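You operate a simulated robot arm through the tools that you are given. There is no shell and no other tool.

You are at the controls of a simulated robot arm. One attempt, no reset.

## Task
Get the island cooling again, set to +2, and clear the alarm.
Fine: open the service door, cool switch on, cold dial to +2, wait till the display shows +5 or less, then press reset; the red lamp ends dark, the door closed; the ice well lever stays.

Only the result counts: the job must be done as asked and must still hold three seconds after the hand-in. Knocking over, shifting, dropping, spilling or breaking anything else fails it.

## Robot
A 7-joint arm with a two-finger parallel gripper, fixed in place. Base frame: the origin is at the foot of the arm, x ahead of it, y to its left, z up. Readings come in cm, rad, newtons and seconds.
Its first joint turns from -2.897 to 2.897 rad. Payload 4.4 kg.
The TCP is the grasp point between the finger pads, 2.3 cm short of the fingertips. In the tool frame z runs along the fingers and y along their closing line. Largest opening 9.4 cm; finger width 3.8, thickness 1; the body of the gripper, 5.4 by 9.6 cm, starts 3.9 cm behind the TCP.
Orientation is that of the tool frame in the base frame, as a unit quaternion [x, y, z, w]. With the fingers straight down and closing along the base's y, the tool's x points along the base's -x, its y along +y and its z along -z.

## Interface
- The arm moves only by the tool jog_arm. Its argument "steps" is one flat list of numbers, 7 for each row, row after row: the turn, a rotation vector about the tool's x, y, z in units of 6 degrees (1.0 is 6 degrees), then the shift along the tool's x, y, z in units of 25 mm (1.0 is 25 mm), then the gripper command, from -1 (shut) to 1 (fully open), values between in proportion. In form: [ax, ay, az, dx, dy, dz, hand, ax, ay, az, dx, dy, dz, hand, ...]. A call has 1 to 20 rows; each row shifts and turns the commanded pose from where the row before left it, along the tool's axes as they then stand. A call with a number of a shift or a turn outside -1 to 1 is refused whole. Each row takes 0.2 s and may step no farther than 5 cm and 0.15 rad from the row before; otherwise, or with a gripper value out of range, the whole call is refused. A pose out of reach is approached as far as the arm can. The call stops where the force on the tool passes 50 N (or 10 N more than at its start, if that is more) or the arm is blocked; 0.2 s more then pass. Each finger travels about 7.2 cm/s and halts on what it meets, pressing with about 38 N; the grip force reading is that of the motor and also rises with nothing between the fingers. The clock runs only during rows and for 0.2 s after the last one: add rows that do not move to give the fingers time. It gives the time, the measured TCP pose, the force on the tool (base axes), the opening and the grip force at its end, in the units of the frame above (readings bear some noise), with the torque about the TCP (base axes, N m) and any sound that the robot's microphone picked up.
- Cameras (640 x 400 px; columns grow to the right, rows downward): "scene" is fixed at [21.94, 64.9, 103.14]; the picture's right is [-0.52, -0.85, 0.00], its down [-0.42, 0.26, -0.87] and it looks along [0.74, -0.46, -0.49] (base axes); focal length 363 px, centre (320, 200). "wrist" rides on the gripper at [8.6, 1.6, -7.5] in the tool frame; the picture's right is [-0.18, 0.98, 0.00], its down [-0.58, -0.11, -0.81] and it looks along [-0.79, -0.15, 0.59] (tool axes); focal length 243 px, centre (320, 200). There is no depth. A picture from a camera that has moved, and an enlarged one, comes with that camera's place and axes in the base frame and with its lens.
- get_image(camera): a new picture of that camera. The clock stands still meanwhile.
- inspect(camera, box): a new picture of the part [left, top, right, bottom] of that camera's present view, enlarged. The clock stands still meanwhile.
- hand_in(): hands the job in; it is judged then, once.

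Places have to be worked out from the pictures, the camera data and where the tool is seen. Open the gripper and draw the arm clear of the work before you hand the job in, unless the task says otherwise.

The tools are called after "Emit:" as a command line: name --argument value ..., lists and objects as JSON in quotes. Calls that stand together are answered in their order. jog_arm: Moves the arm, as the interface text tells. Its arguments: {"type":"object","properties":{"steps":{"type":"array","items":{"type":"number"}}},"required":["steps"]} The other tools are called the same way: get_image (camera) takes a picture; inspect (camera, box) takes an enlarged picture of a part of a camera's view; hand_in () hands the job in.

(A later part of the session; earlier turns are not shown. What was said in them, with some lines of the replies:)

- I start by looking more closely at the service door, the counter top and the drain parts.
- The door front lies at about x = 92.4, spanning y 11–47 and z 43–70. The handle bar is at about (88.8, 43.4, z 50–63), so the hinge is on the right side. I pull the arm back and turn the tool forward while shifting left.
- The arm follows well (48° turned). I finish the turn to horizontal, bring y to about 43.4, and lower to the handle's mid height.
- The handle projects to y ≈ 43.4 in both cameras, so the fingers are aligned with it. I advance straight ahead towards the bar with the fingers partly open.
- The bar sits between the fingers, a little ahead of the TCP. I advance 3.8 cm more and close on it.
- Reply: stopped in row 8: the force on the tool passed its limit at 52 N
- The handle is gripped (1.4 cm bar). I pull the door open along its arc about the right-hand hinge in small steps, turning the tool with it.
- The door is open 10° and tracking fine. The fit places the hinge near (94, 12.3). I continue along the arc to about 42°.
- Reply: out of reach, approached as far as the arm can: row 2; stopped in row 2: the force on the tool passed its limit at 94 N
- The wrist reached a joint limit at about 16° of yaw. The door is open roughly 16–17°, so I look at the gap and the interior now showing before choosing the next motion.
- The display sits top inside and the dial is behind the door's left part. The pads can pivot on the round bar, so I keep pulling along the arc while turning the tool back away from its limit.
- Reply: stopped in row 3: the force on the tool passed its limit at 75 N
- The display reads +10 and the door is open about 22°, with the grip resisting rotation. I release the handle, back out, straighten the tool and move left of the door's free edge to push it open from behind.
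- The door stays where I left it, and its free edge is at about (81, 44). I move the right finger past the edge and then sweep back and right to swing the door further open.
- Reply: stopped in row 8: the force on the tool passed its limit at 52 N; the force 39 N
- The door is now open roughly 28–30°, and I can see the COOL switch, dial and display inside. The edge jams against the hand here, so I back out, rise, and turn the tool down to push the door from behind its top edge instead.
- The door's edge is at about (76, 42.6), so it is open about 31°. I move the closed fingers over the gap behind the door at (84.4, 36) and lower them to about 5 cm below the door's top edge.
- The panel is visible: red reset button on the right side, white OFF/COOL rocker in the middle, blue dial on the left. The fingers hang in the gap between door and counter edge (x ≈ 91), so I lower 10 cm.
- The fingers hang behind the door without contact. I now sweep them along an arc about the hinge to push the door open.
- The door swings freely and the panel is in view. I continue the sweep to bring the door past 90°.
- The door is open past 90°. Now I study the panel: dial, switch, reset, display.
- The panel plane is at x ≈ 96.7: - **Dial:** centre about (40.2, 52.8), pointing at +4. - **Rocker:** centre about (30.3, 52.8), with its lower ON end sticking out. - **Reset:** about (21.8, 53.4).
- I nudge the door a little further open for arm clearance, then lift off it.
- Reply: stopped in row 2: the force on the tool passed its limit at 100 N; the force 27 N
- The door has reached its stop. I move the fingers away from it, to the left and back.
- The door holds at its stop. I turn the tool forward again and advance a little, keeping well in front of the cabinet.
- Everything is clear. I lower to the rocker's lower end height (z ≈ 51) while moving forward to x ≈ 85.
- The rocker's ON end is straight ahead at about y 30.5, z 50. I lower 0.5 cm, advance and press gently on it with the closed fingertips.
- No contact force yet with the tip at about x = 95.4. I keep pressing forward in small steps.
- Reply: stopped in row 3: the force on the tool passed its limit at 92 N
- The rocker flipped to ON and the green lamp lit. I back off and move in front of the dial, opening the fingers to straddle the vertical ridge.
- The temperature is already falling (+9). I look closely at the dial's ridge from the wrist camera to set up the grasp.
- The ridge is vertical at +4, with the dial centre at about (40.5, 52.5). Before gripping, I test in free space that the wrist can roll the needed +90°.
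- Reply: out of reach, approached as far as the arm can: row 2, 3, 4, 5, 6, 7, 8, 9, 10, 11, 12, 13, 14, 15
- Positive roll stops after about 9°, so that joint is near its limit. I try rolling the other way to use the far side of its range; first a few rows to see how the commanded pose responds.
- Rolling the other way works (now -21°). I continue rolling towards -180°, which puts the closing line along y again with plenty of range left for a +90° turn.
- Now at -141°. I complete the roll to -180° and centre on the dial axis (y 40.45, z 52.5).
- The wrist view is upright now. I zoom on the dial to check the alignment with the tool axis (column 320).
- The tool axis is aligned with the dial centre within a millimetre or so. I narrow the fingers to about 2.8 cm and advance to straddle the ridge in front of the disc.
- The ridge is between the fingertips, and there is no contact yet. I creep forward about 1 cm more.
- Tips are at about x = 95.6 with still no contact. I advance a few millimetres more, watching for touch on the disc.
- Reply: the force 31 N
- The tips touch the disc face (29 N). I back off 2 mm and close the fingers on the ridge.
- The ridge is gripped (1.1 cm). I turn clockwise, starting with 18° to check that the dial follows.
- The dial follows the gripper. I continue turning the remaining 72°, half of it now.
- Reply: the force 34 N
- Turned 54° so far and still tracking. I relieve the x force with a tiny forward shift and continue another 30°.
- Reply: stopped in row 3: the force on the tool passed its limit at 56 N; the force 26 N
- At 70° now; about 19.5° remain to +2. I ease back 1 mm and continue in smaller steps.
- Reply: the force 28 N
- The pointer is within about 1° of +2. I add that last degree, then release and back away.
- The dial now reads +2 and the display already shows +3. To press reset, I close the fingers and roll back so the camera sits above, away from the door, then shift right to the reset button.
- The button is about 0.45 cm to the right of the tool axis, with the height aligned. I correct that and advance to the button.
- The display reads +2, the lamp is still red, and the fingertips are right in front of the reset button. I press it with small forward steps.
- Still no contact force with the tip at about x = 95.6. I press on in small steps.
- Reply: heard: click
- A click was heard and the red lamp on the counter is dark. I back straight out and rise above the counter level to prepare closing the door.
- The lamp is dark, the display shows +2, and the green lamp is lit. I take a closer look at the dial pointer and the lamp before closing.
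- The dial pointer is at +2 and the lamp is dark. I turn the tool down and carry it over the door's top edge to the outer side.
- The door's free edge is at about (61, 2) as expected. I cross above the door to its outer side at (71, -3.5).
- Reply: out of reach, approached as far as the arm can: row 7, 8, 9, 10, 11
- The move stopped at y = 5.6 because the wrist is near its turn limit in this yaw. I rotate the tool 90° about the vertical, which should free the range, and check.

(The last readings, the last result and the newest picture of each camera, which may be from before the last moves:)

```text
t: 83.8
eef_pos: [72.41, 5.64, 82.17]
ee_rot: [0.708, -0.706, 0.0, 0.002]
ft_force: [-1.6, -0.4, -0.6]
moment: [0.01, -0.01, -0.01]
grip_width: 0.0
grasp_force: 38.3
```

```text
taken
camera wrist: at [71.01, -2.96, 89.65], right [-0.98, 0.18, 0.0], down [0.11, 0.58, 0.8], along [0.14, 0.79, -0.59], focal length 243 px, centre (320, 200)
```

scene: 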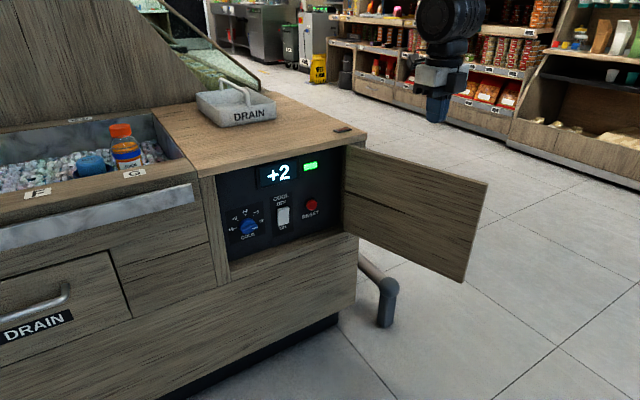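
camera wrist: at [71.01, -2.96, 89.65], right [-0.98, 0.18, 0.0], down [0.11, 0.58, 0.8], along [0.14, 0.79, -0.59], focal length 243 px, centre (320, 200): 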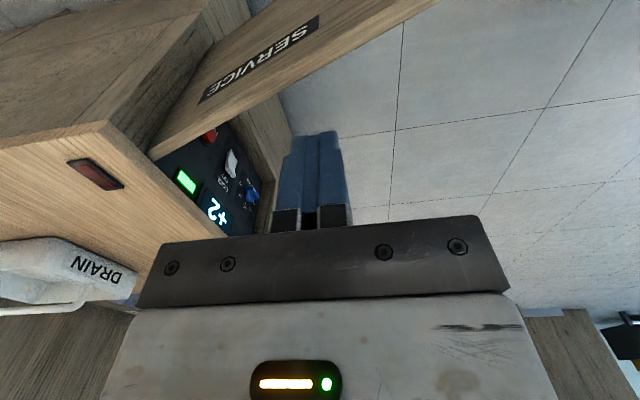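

The yaw is free now, with the camera on the outer side. I shift to the outer side of the door at (71, -3.5) and check before lowering.

Emit:
jog_arm --steps '[0, 0, 0, 0.92, 0.14, 0, -1, 0, 0, 0, 0.92, 0.14, 0, -1, 0, 0, 0, 0.92, 0.14, 0, -1, 0, 0, 0, 0.92, 0.14, 0, -1]'

Emit:
get_image --camera "wrist"

Emit:
get_image --camera "scene"

```text
t: 84.8
eef_pos: [71.12, -3.67, 82.13]
ee_rot: [0.709, -0.705, 0.0, 0.002]
ft_force: [0.8, -0.6, -0.3]
moment: [-0.01, -0.02, 0.01]
grip_width: 0.0
grasp_force: 37.8
```

```text
taken
camera wrist: at [69.59, -12.15, 89.75], right [-0.98, 0.18, 0.0], down [0.11, 0.58, 0.8], along [0.14, 0.79, -0.59], focal length 243 px, centre (320, 200)
```

wrist: 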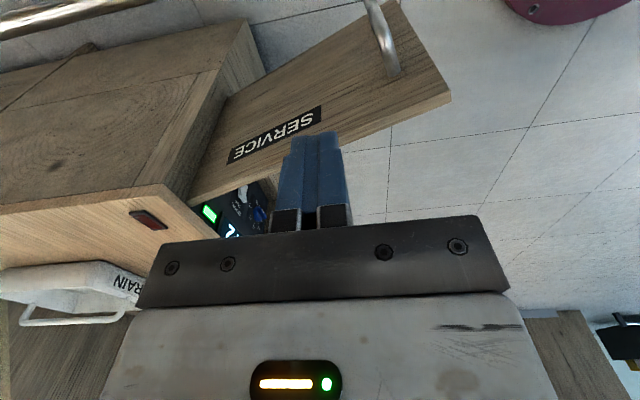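

```text
taken
```

scene: 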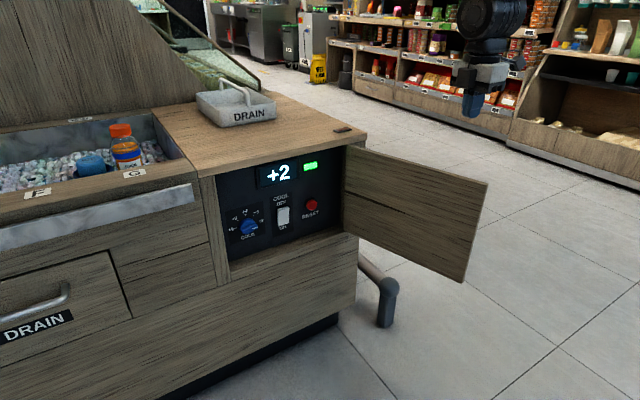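

The finger is over the outer side with about 5 cm clearance from the door face. I lower it to just below the door's top edge.

Emit:
jog_arm --steps '[0, 0, 0, 0, 0, 1, -1, 0, 0, 0, 0, 0, 1, -1, 0, 0, 0, 0, 0, 1, -1, 0, 0, 0, 0, 0, 1, -1, 0, 0, 0, 0, 0, 1, -1, 0, 0, 0, 0, 0, 1, -1]'

Emit:
get_image --camera "wrist"

```text
t: 86.2
eef_pos: [71.05, -3.48, 67.04]
ee_rot: [0.708, -0.706, 0.0, 0.002]
ft_force: [0.2, 0.8, -0.2]
moment: [0.05, -0.03, 0.04]
grip_width: 0.0
grasp_force: 37.7
```

```text
taken
camera wrist: at [69.56, -12.14, 74.68], right [-0.98, 0.18, 0.0], down [0.11, 0.58, 0.8], along [0.14, 0.79, -0.59], focal length 243 px, centre (320, 200)
```

wrist: 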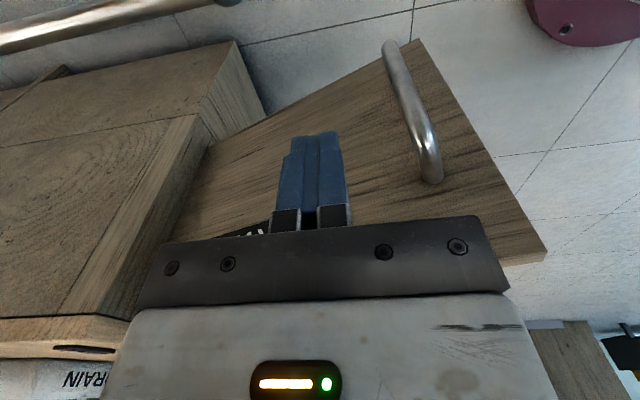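

The fingers are just outside the door face. I sweep them along the hinge arc to swing the door towards closed, first to about 60°.

Emit:
jog_arm --steps '[0, 0, 0, -0.77, 0.23, 0, -1, 0, 0, 0, -0.77, 0.23, 0, -1, 0, 0, 0, -0.77, 0.23, 0, -1, 0, 0, 0, -0.77, 0.23, 0, -1, 0, 0, 0, -0.9, 0.2, 0, -1, 0, 0, 0, -0.9, 0.2, 0, -1, 0, 0, 0, -0.92, 0.04, 0, -1, 0, 0, 0, -0.92, 0.04, 0, -1, 0, 0, 0, -0.9, -0.14, 0, -1, 0, 0, 0, -0.9, -0.14, 0, -1, 0, 0, 0, -0.86, -0.28, 0, -1, 0, 0, 0, -0.86, -0.28, 0, -1]'

Emit:
get_image --camera "scene"

Emit:
get_image --camera "wrist"

```text
t: 88.8
eef_pos: [69.49, 21.86, 67.22]
ee_rot: [0.708, -0.706, 0.0, 0.001]
ft_force: [-0.5, 0.7, -0.8]
moment: [-0.03, -0.02, -0.01]
grip_width: 0.0
grasp_force: 38.3
```

```text
taken
```

scene: 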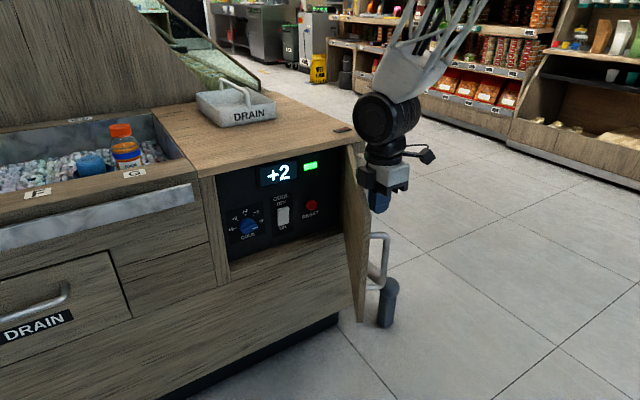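

```text
taken
camera wrist: at [68.02, 13.26, 74.66], right [-0.98, 0.18, 0.0], down [0.11, 0.58, 0.8], along [0.14, 0.79, -0.59], focal length 243 px, centre (320, 200)
```

wrist: 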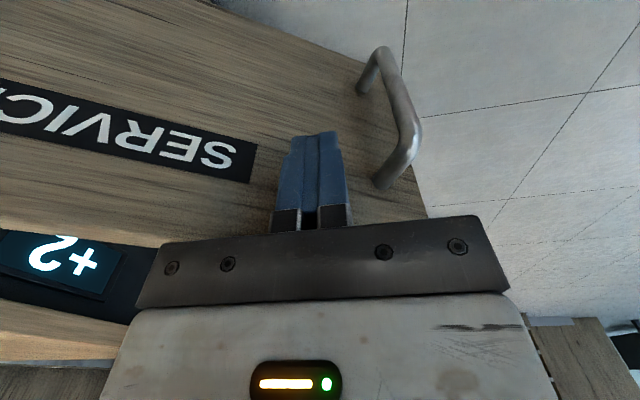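

The door is at about 58° and follows well. I continue the sweep to about 20°.

Emit:
jog_arm --steps '[0, 0, 0, -0.82, -0.42, 0, -1, 0, 0, 0, -0.82, -0.42, 0, -1, 0, 0, 0, -0.72, -0.56, 0, -1, 0, 0, 0, -0.72, -0.56, 0, -1, 0, 0, 0, -0.6, -0.68, 0, -1, 0, 0, 0, -0.6, -0.68, 0, -1, 0, 0, 0, -0.48, -0.78, 0, -1, 0, 0, 0, -0.48, -0.78, 0, -1]'

Emit:
get_image --camera "scene"

Emit:
get_image --camera "wrist"

```text
t: 90.5
eef_pos: [81.59, 35.13, 66.92]
ee_rot: [0.708, -0.707, 0.001, 0.002]
ft_force: [-0.4, 0.3, 0.5]
moment: [-0.04, -0.01, -0.01]
grip_width: 0.0
grasp_force: 37.8
```

```text
taken
```

scene: 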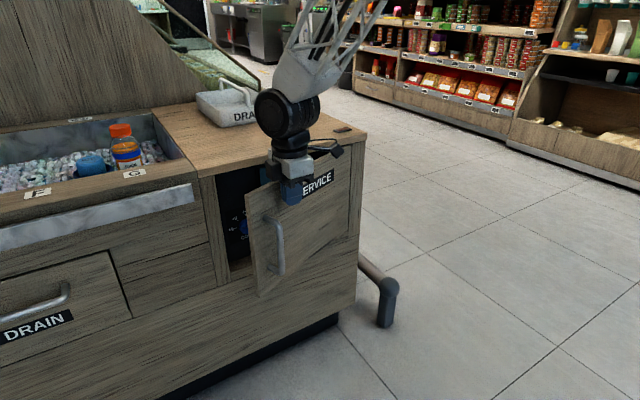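

```text
taken
camera wrist: at [80.19, 26.54, 74.55], right [-0.98, 0.18, 0.0], down [0.11, 0.58, 0.8], along [0.14, 0.79, -0.59], focal length 243 px, centre (320, 200)
```

wrist: 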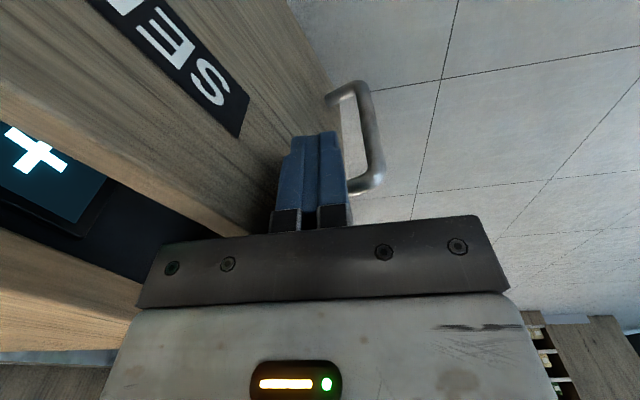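

The door is at about 19°. I retreat, turn the tool to point forward again, and will push the door shut with the fingertips from the front.

Emit:
jog_arm --steps '[0, 0, 0, 0, 1, 0, -1, 0, 0, 0, 0, 1, 0, -1, 0, 0, 0, 0, 1, 0, -1, 0, 0, 0, 0, 1, 0, -1, 1, 0, 0, 0, 0, 0, -1, 1, 0, 0, 0, 0, 0, -1, 1, 0, 0, 0, 0, 0, -1, 1, 0, 0, 0, 0, 0, -1, 1, 0, 0, 0, 0, 0, -1, 1, 0, 0, 0, 0, 0, -1, 1, 0, 0, 0, 0, 0, -1, 1, 0, 0, 0, 0, 0, -1, 1, 0, 0, 0, 0, 0, -1, 1, 0, 0, 0, 0, 0, -1, 1, 0, 0, 0, 0, 0, -1, 1, 0, 0, 0, 0, 0, -1, 1, 0, 0, 0, 0, 0, -1, 1, 0, 0, 0, 0, 0, -1, 1, 0, 0, 0, 0, 0, -1]'

Emit:
get_image --camera "scene"

Emit:
get_image --camera "wrist"

```text
t: 94.5
eef_pos: [71.75, 34.98, 66.93]
ee_rot: [0.502, -0.499, 0.499, -0.5]
ft_force: [-0.8, -0.6, 0.1]
moment: [0.04, 0.0, 0.01]
grip_width: 0.02
grasp_force: 37.6
```

```text
taken
```

scene: 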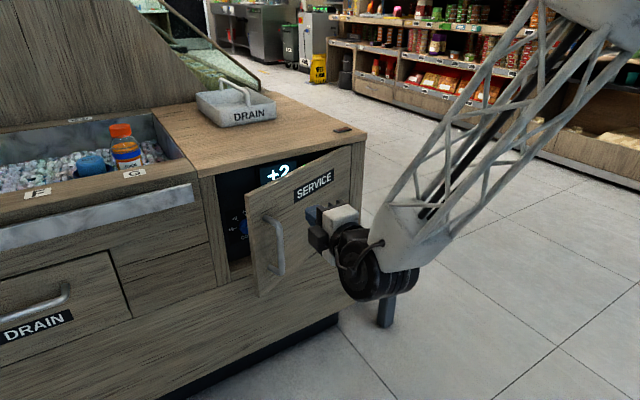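

```text
taken
camera wrist: at [64.33, 26.4, 65.48], right [0.0, 0.18, -0.98], down [-0.81, 0.58, 0.11], along [0.59, 0.8, 0.14], focal length 243 px, centre (320, 200)
```

wrist: 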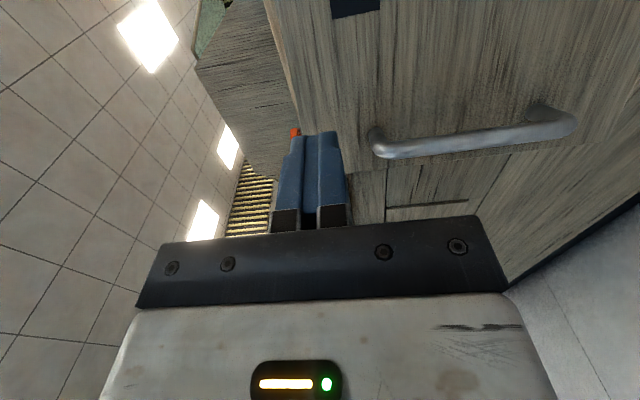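

The tool points forward at the upper part of the door, clear of the handle. I push it forward to close the door.

Emit:
jog_arm --steps '[0, 0, 0, -0.1, 0, 0.95, -1, 0, 0, 0, -0.1, 0, 0.95, -1, 0, 0, 0, -0.1, 0, 0.95, -1, 0, 0, 0, -0.1, 0, 0.9, -1, 0, 0, 0, 0, 0, 0.5, -1, 0, 0, 0, 0, 0, 0.5, -1, 0, 0, 0, 0, 0, 0.5, -1, 0, 0, 0, 0, 0, 0.5, -1, 0, 0, 0, 0, 0, 0.5, -1, 0, 0, 0, 0, 0, 0.4, -1]'

Emit:
get_image --camera "scene"

Emit:
get_image --camera "wrist"

```text
t: 96.8
eef_pos: [88.41, 36.22, 66.92]
ee_rot: [0.503, -0.499, 0.499, -0.499]
ft_force: [0.4, 0.3, -0.2]
moment: [0.02, -0.01, 0.02]
grip_width: 0.01
grasp_force: 37.7
```

```text
taken
```

scene: 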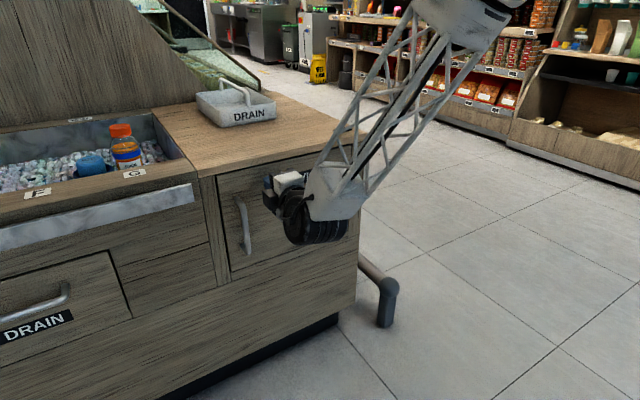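

```text
taken
camera wrist: at [81.04, 27.53, 65.43], right [0.0, 0.18, -0.98], down [-0.81, 0.58, 0.11], along [0.59, 0.8, 0.14], focal length 243 px, centre (320, 200)
```

wrist: 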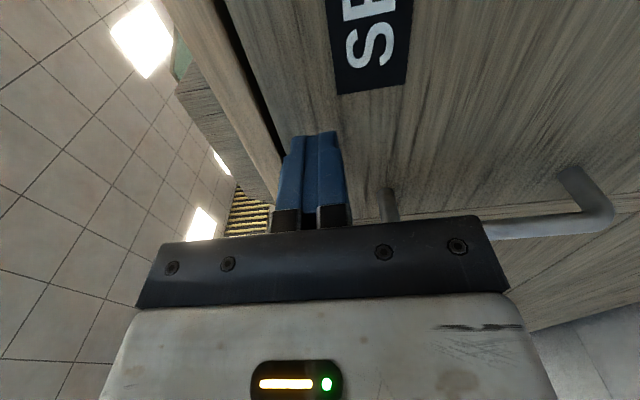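

The door looks almost closed. I push the last centimetre or two gently until there is a firm contact.

Emit:
jog_arm --steps '[0, 0, 0, 0, 0, 0.25, -1, 0, 0, 0, 0, 0, 0.2, -1, 0, 0, 0, 0, 0, 0.15, -1, 0, 0, 0, 0, 0, 0.1, -1, 0, 0, 0, 0, 0, 0.1, -1, 0, 0, 0, 0, 0, 0.1, -1]'

Emit:
inspect --camera "scene" --box '[190, 120, 390, 290]'

```text
t: 98.2
eef_pos: [90.42, 36.08, 67.0]
ee_rot: [0.503, -0.499, 0.499, -0.499]
ft_force: [-37.8, -5.7, 13.4]
moment: [-0.01, -0.38, -0.85]
grip_width: 0.01
grasp_force: 37.8
```

```text
2.35 times, centred on (290, 205) of scene
camera zoom: at [21.94, 64.9, 103.14], right [-0.52, -0.85, 0.0], down [-0.42, 0.26, -0.87], along [0.74, -0.46, -0.49], focal length 854 px, centre (391, 188)
```

zoom: 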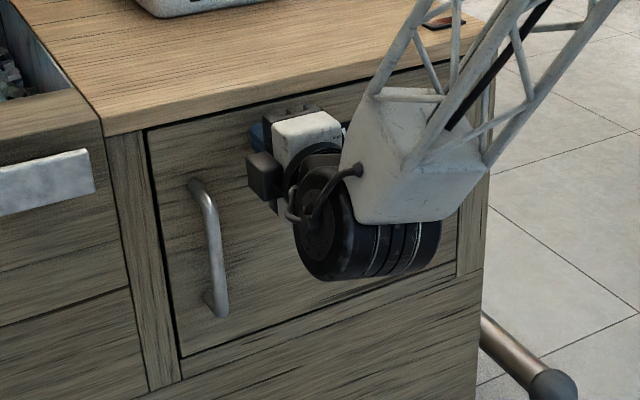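

A firm 38 N contact at tip x ≈ 92.7 means the door is shut. I back away and check that it stays closed.

Emit:
jog_arm --steps '[0, 0, 0, 0, 0, -0.3, -1, 0, 0, 0, 0, 0, -0.9, -1, 0, 0, 0, 0, 0, -0.95, -1, 0, 0, 0, 0, 0, -0.95, -1, 0, 0, 0, 0, 0, -0.95, 0, 0, 0, 0, 0, 0, -0.95, 1, 0, 0, 0, 0, 0, -0.95, 1, 0, 0, 0, 0, 0, -0.95, 1, 0, 0, 0, 0, -0.95, 0, 1, 0, 0, 0, 0, -0.95, 0, 1, 0, 0, 0, 0, -0.95, 0, 1, 0, 0, 0, 0, -0.95, 0, 1, 0, 0, 0, 0, -0.95, 0, 1, 0, 0, 0, 0, -0.95, 0, 1, 0, 0, 0, 0, -0.95, 0, 1, 0, 0, 0, 0, -0.95, 0, 1]'

Emit:
get_image --camera "scene"

Emit:
inspect --camera "scene" --box '[190, 120, 390, 290]'

```text
t: 101.5
eef_pos: [73.3, 36.08, 86.04]
ee_rot: [0.503, -0.499, 0.499, -0.499]
ft_force: [0.1, -0.3, 0.6]
moment: [-0.01, -0.02, 0.0]
grip_width: 9.39
grasp_force: 0.0
```

```text
taken
```

scene: 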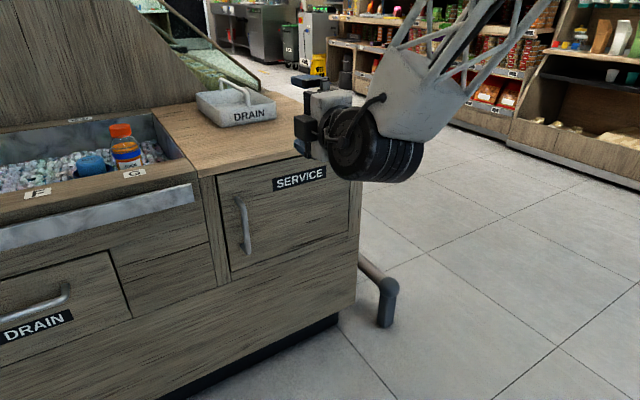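

```text
2.35 times, centred on (290, 205) of scene
camera zoom: at [21.94, 64.9, 103.14], right [-0.52, -0.85, 0.0], down [-0.42, 0.26, -0.87], along [0.74, -0.46, -0.49], focal length 854 px, centre (391, 188)
```

zoom: 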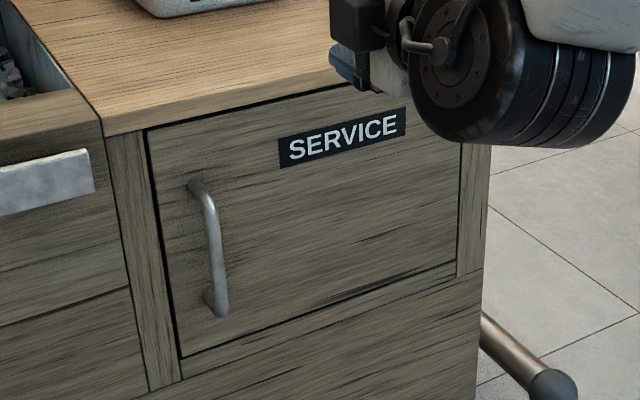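

The door sits exactly where it was at the start. I draw the arm further back to uncover the lamp and do a last check.

Emit:
jog_arm --steps '[0, 0, 0, 0, 0, -0.9, 1, 0, 0, 0, 0, 0, -0.9, 1, 0, 0, 0, 0, 0, -0.9, 1, 0, 0, 0, 0, 0, -0.9, 1, 0, 0, 0, 0.8, 0, 0, 1, 0, 0, 0, 0.8, 0, 0, 1, 0, 0, 0, 0.8, 0, 0, 1, 0, 0, 0, 0.8, 0, 0, 1, 0, 0, 0, 0, 0, 0, 1, 0, 0, 0, 0, 0, 0, 1, 0, 0, 0, 0, 0, 0, 1]'

Emit:
get_image --camera "scene"

Emit:
inspect --camera "scene" --box '[190, 100, 390, 290]'

Emit:
inspect --camera "scene" --box '[0, 60, 320, 260]'

```text
t: 104.0
eef_pos: [64.38, 28.03, 86.19]
ee_rot: [0.503, -0.499, 0.499, -0.499]
ft_force: [0.8, 0.5, -0.4]
moment: [0.01, 0.0, -0.02]
grip_width: 9.4
grasp_force: 0.1
```

```text
taken
```

scene: 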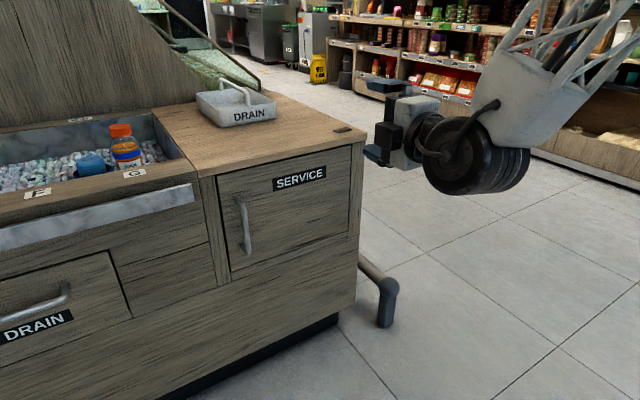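

```text
2.11 times, centred on (290, 195) of scene
camera zoom: at [21.94, 64.9, 103.14], right [-0.52, -0.85, 0.0], down [-0.42, 0.26, -0.87], along [0.74, -0.46, -0.49], focal length 764 px, centre (383, 210)
```

zoom: 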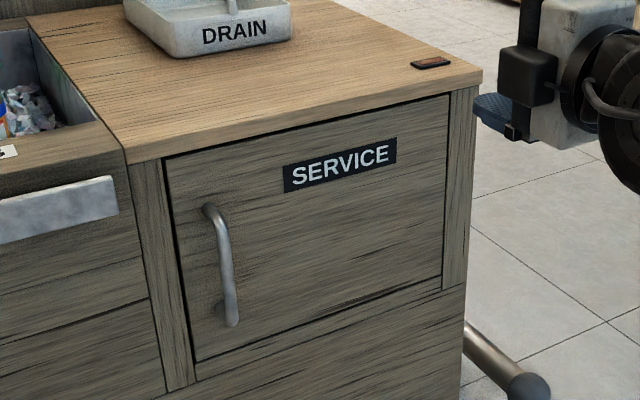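

```text
2.00 times, centred on (160, 160) of scene
camera zoom: at [21.94, 64.9, 103.14], right [-0.52, -0.85, 0.0], down [-0.42, 0.26, -0.87], along [0.74, -0.46, -0.49], focal length 726 px, centre (640, 280)
```

zoom: 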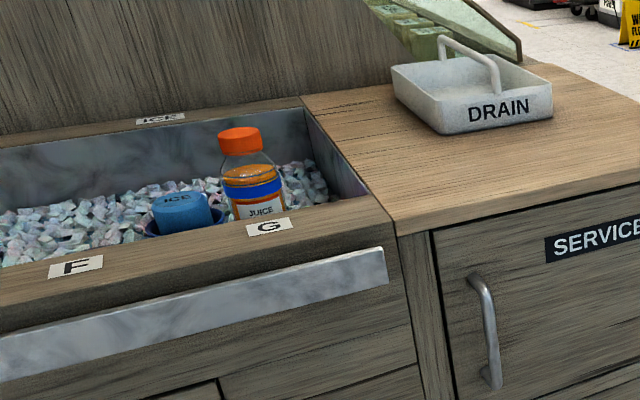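

The door is closed, the lamp is dark, and the tray, juice bottle and ice well look as they did at the start. Before closing the door I saw the cool switch ON, the dial at +2 and the display at +2. The arm is clear with the gripper open, so I hand in.

Emit:
hand_in

```text
The job is handed in.
```

The island is cooling again at +2 and the alarm is cleared. I've handed the job in but haven't seen a verdict.

- **Cool switch:** it's on, and the green lamp beside the display lit up.
- **Cold dial:** turned from +4 to +2. The pointer lined up with the +2 mark when I checked it.
- **Display:** it fell from +11 to +2, so it was well under +5 when I pressed reset.
- **Reset and lamp:** the button clicked and the red lamp on the counter went dark. It was still dark about 34 seconds later, just before hand-in.
- **Service door:** pushed shut, and it stayed closed after I backed the arm away.
- **Everything else:** I never went near the ice well lever. The tray, juice bottle and ice well look unchanged from the start.

While I was opening the door, the arm hit its force limit several times. The worst was about 100 N, when the door reached its hinge stop. I saw no damage, and the door swung freely and closed fully afterwards.
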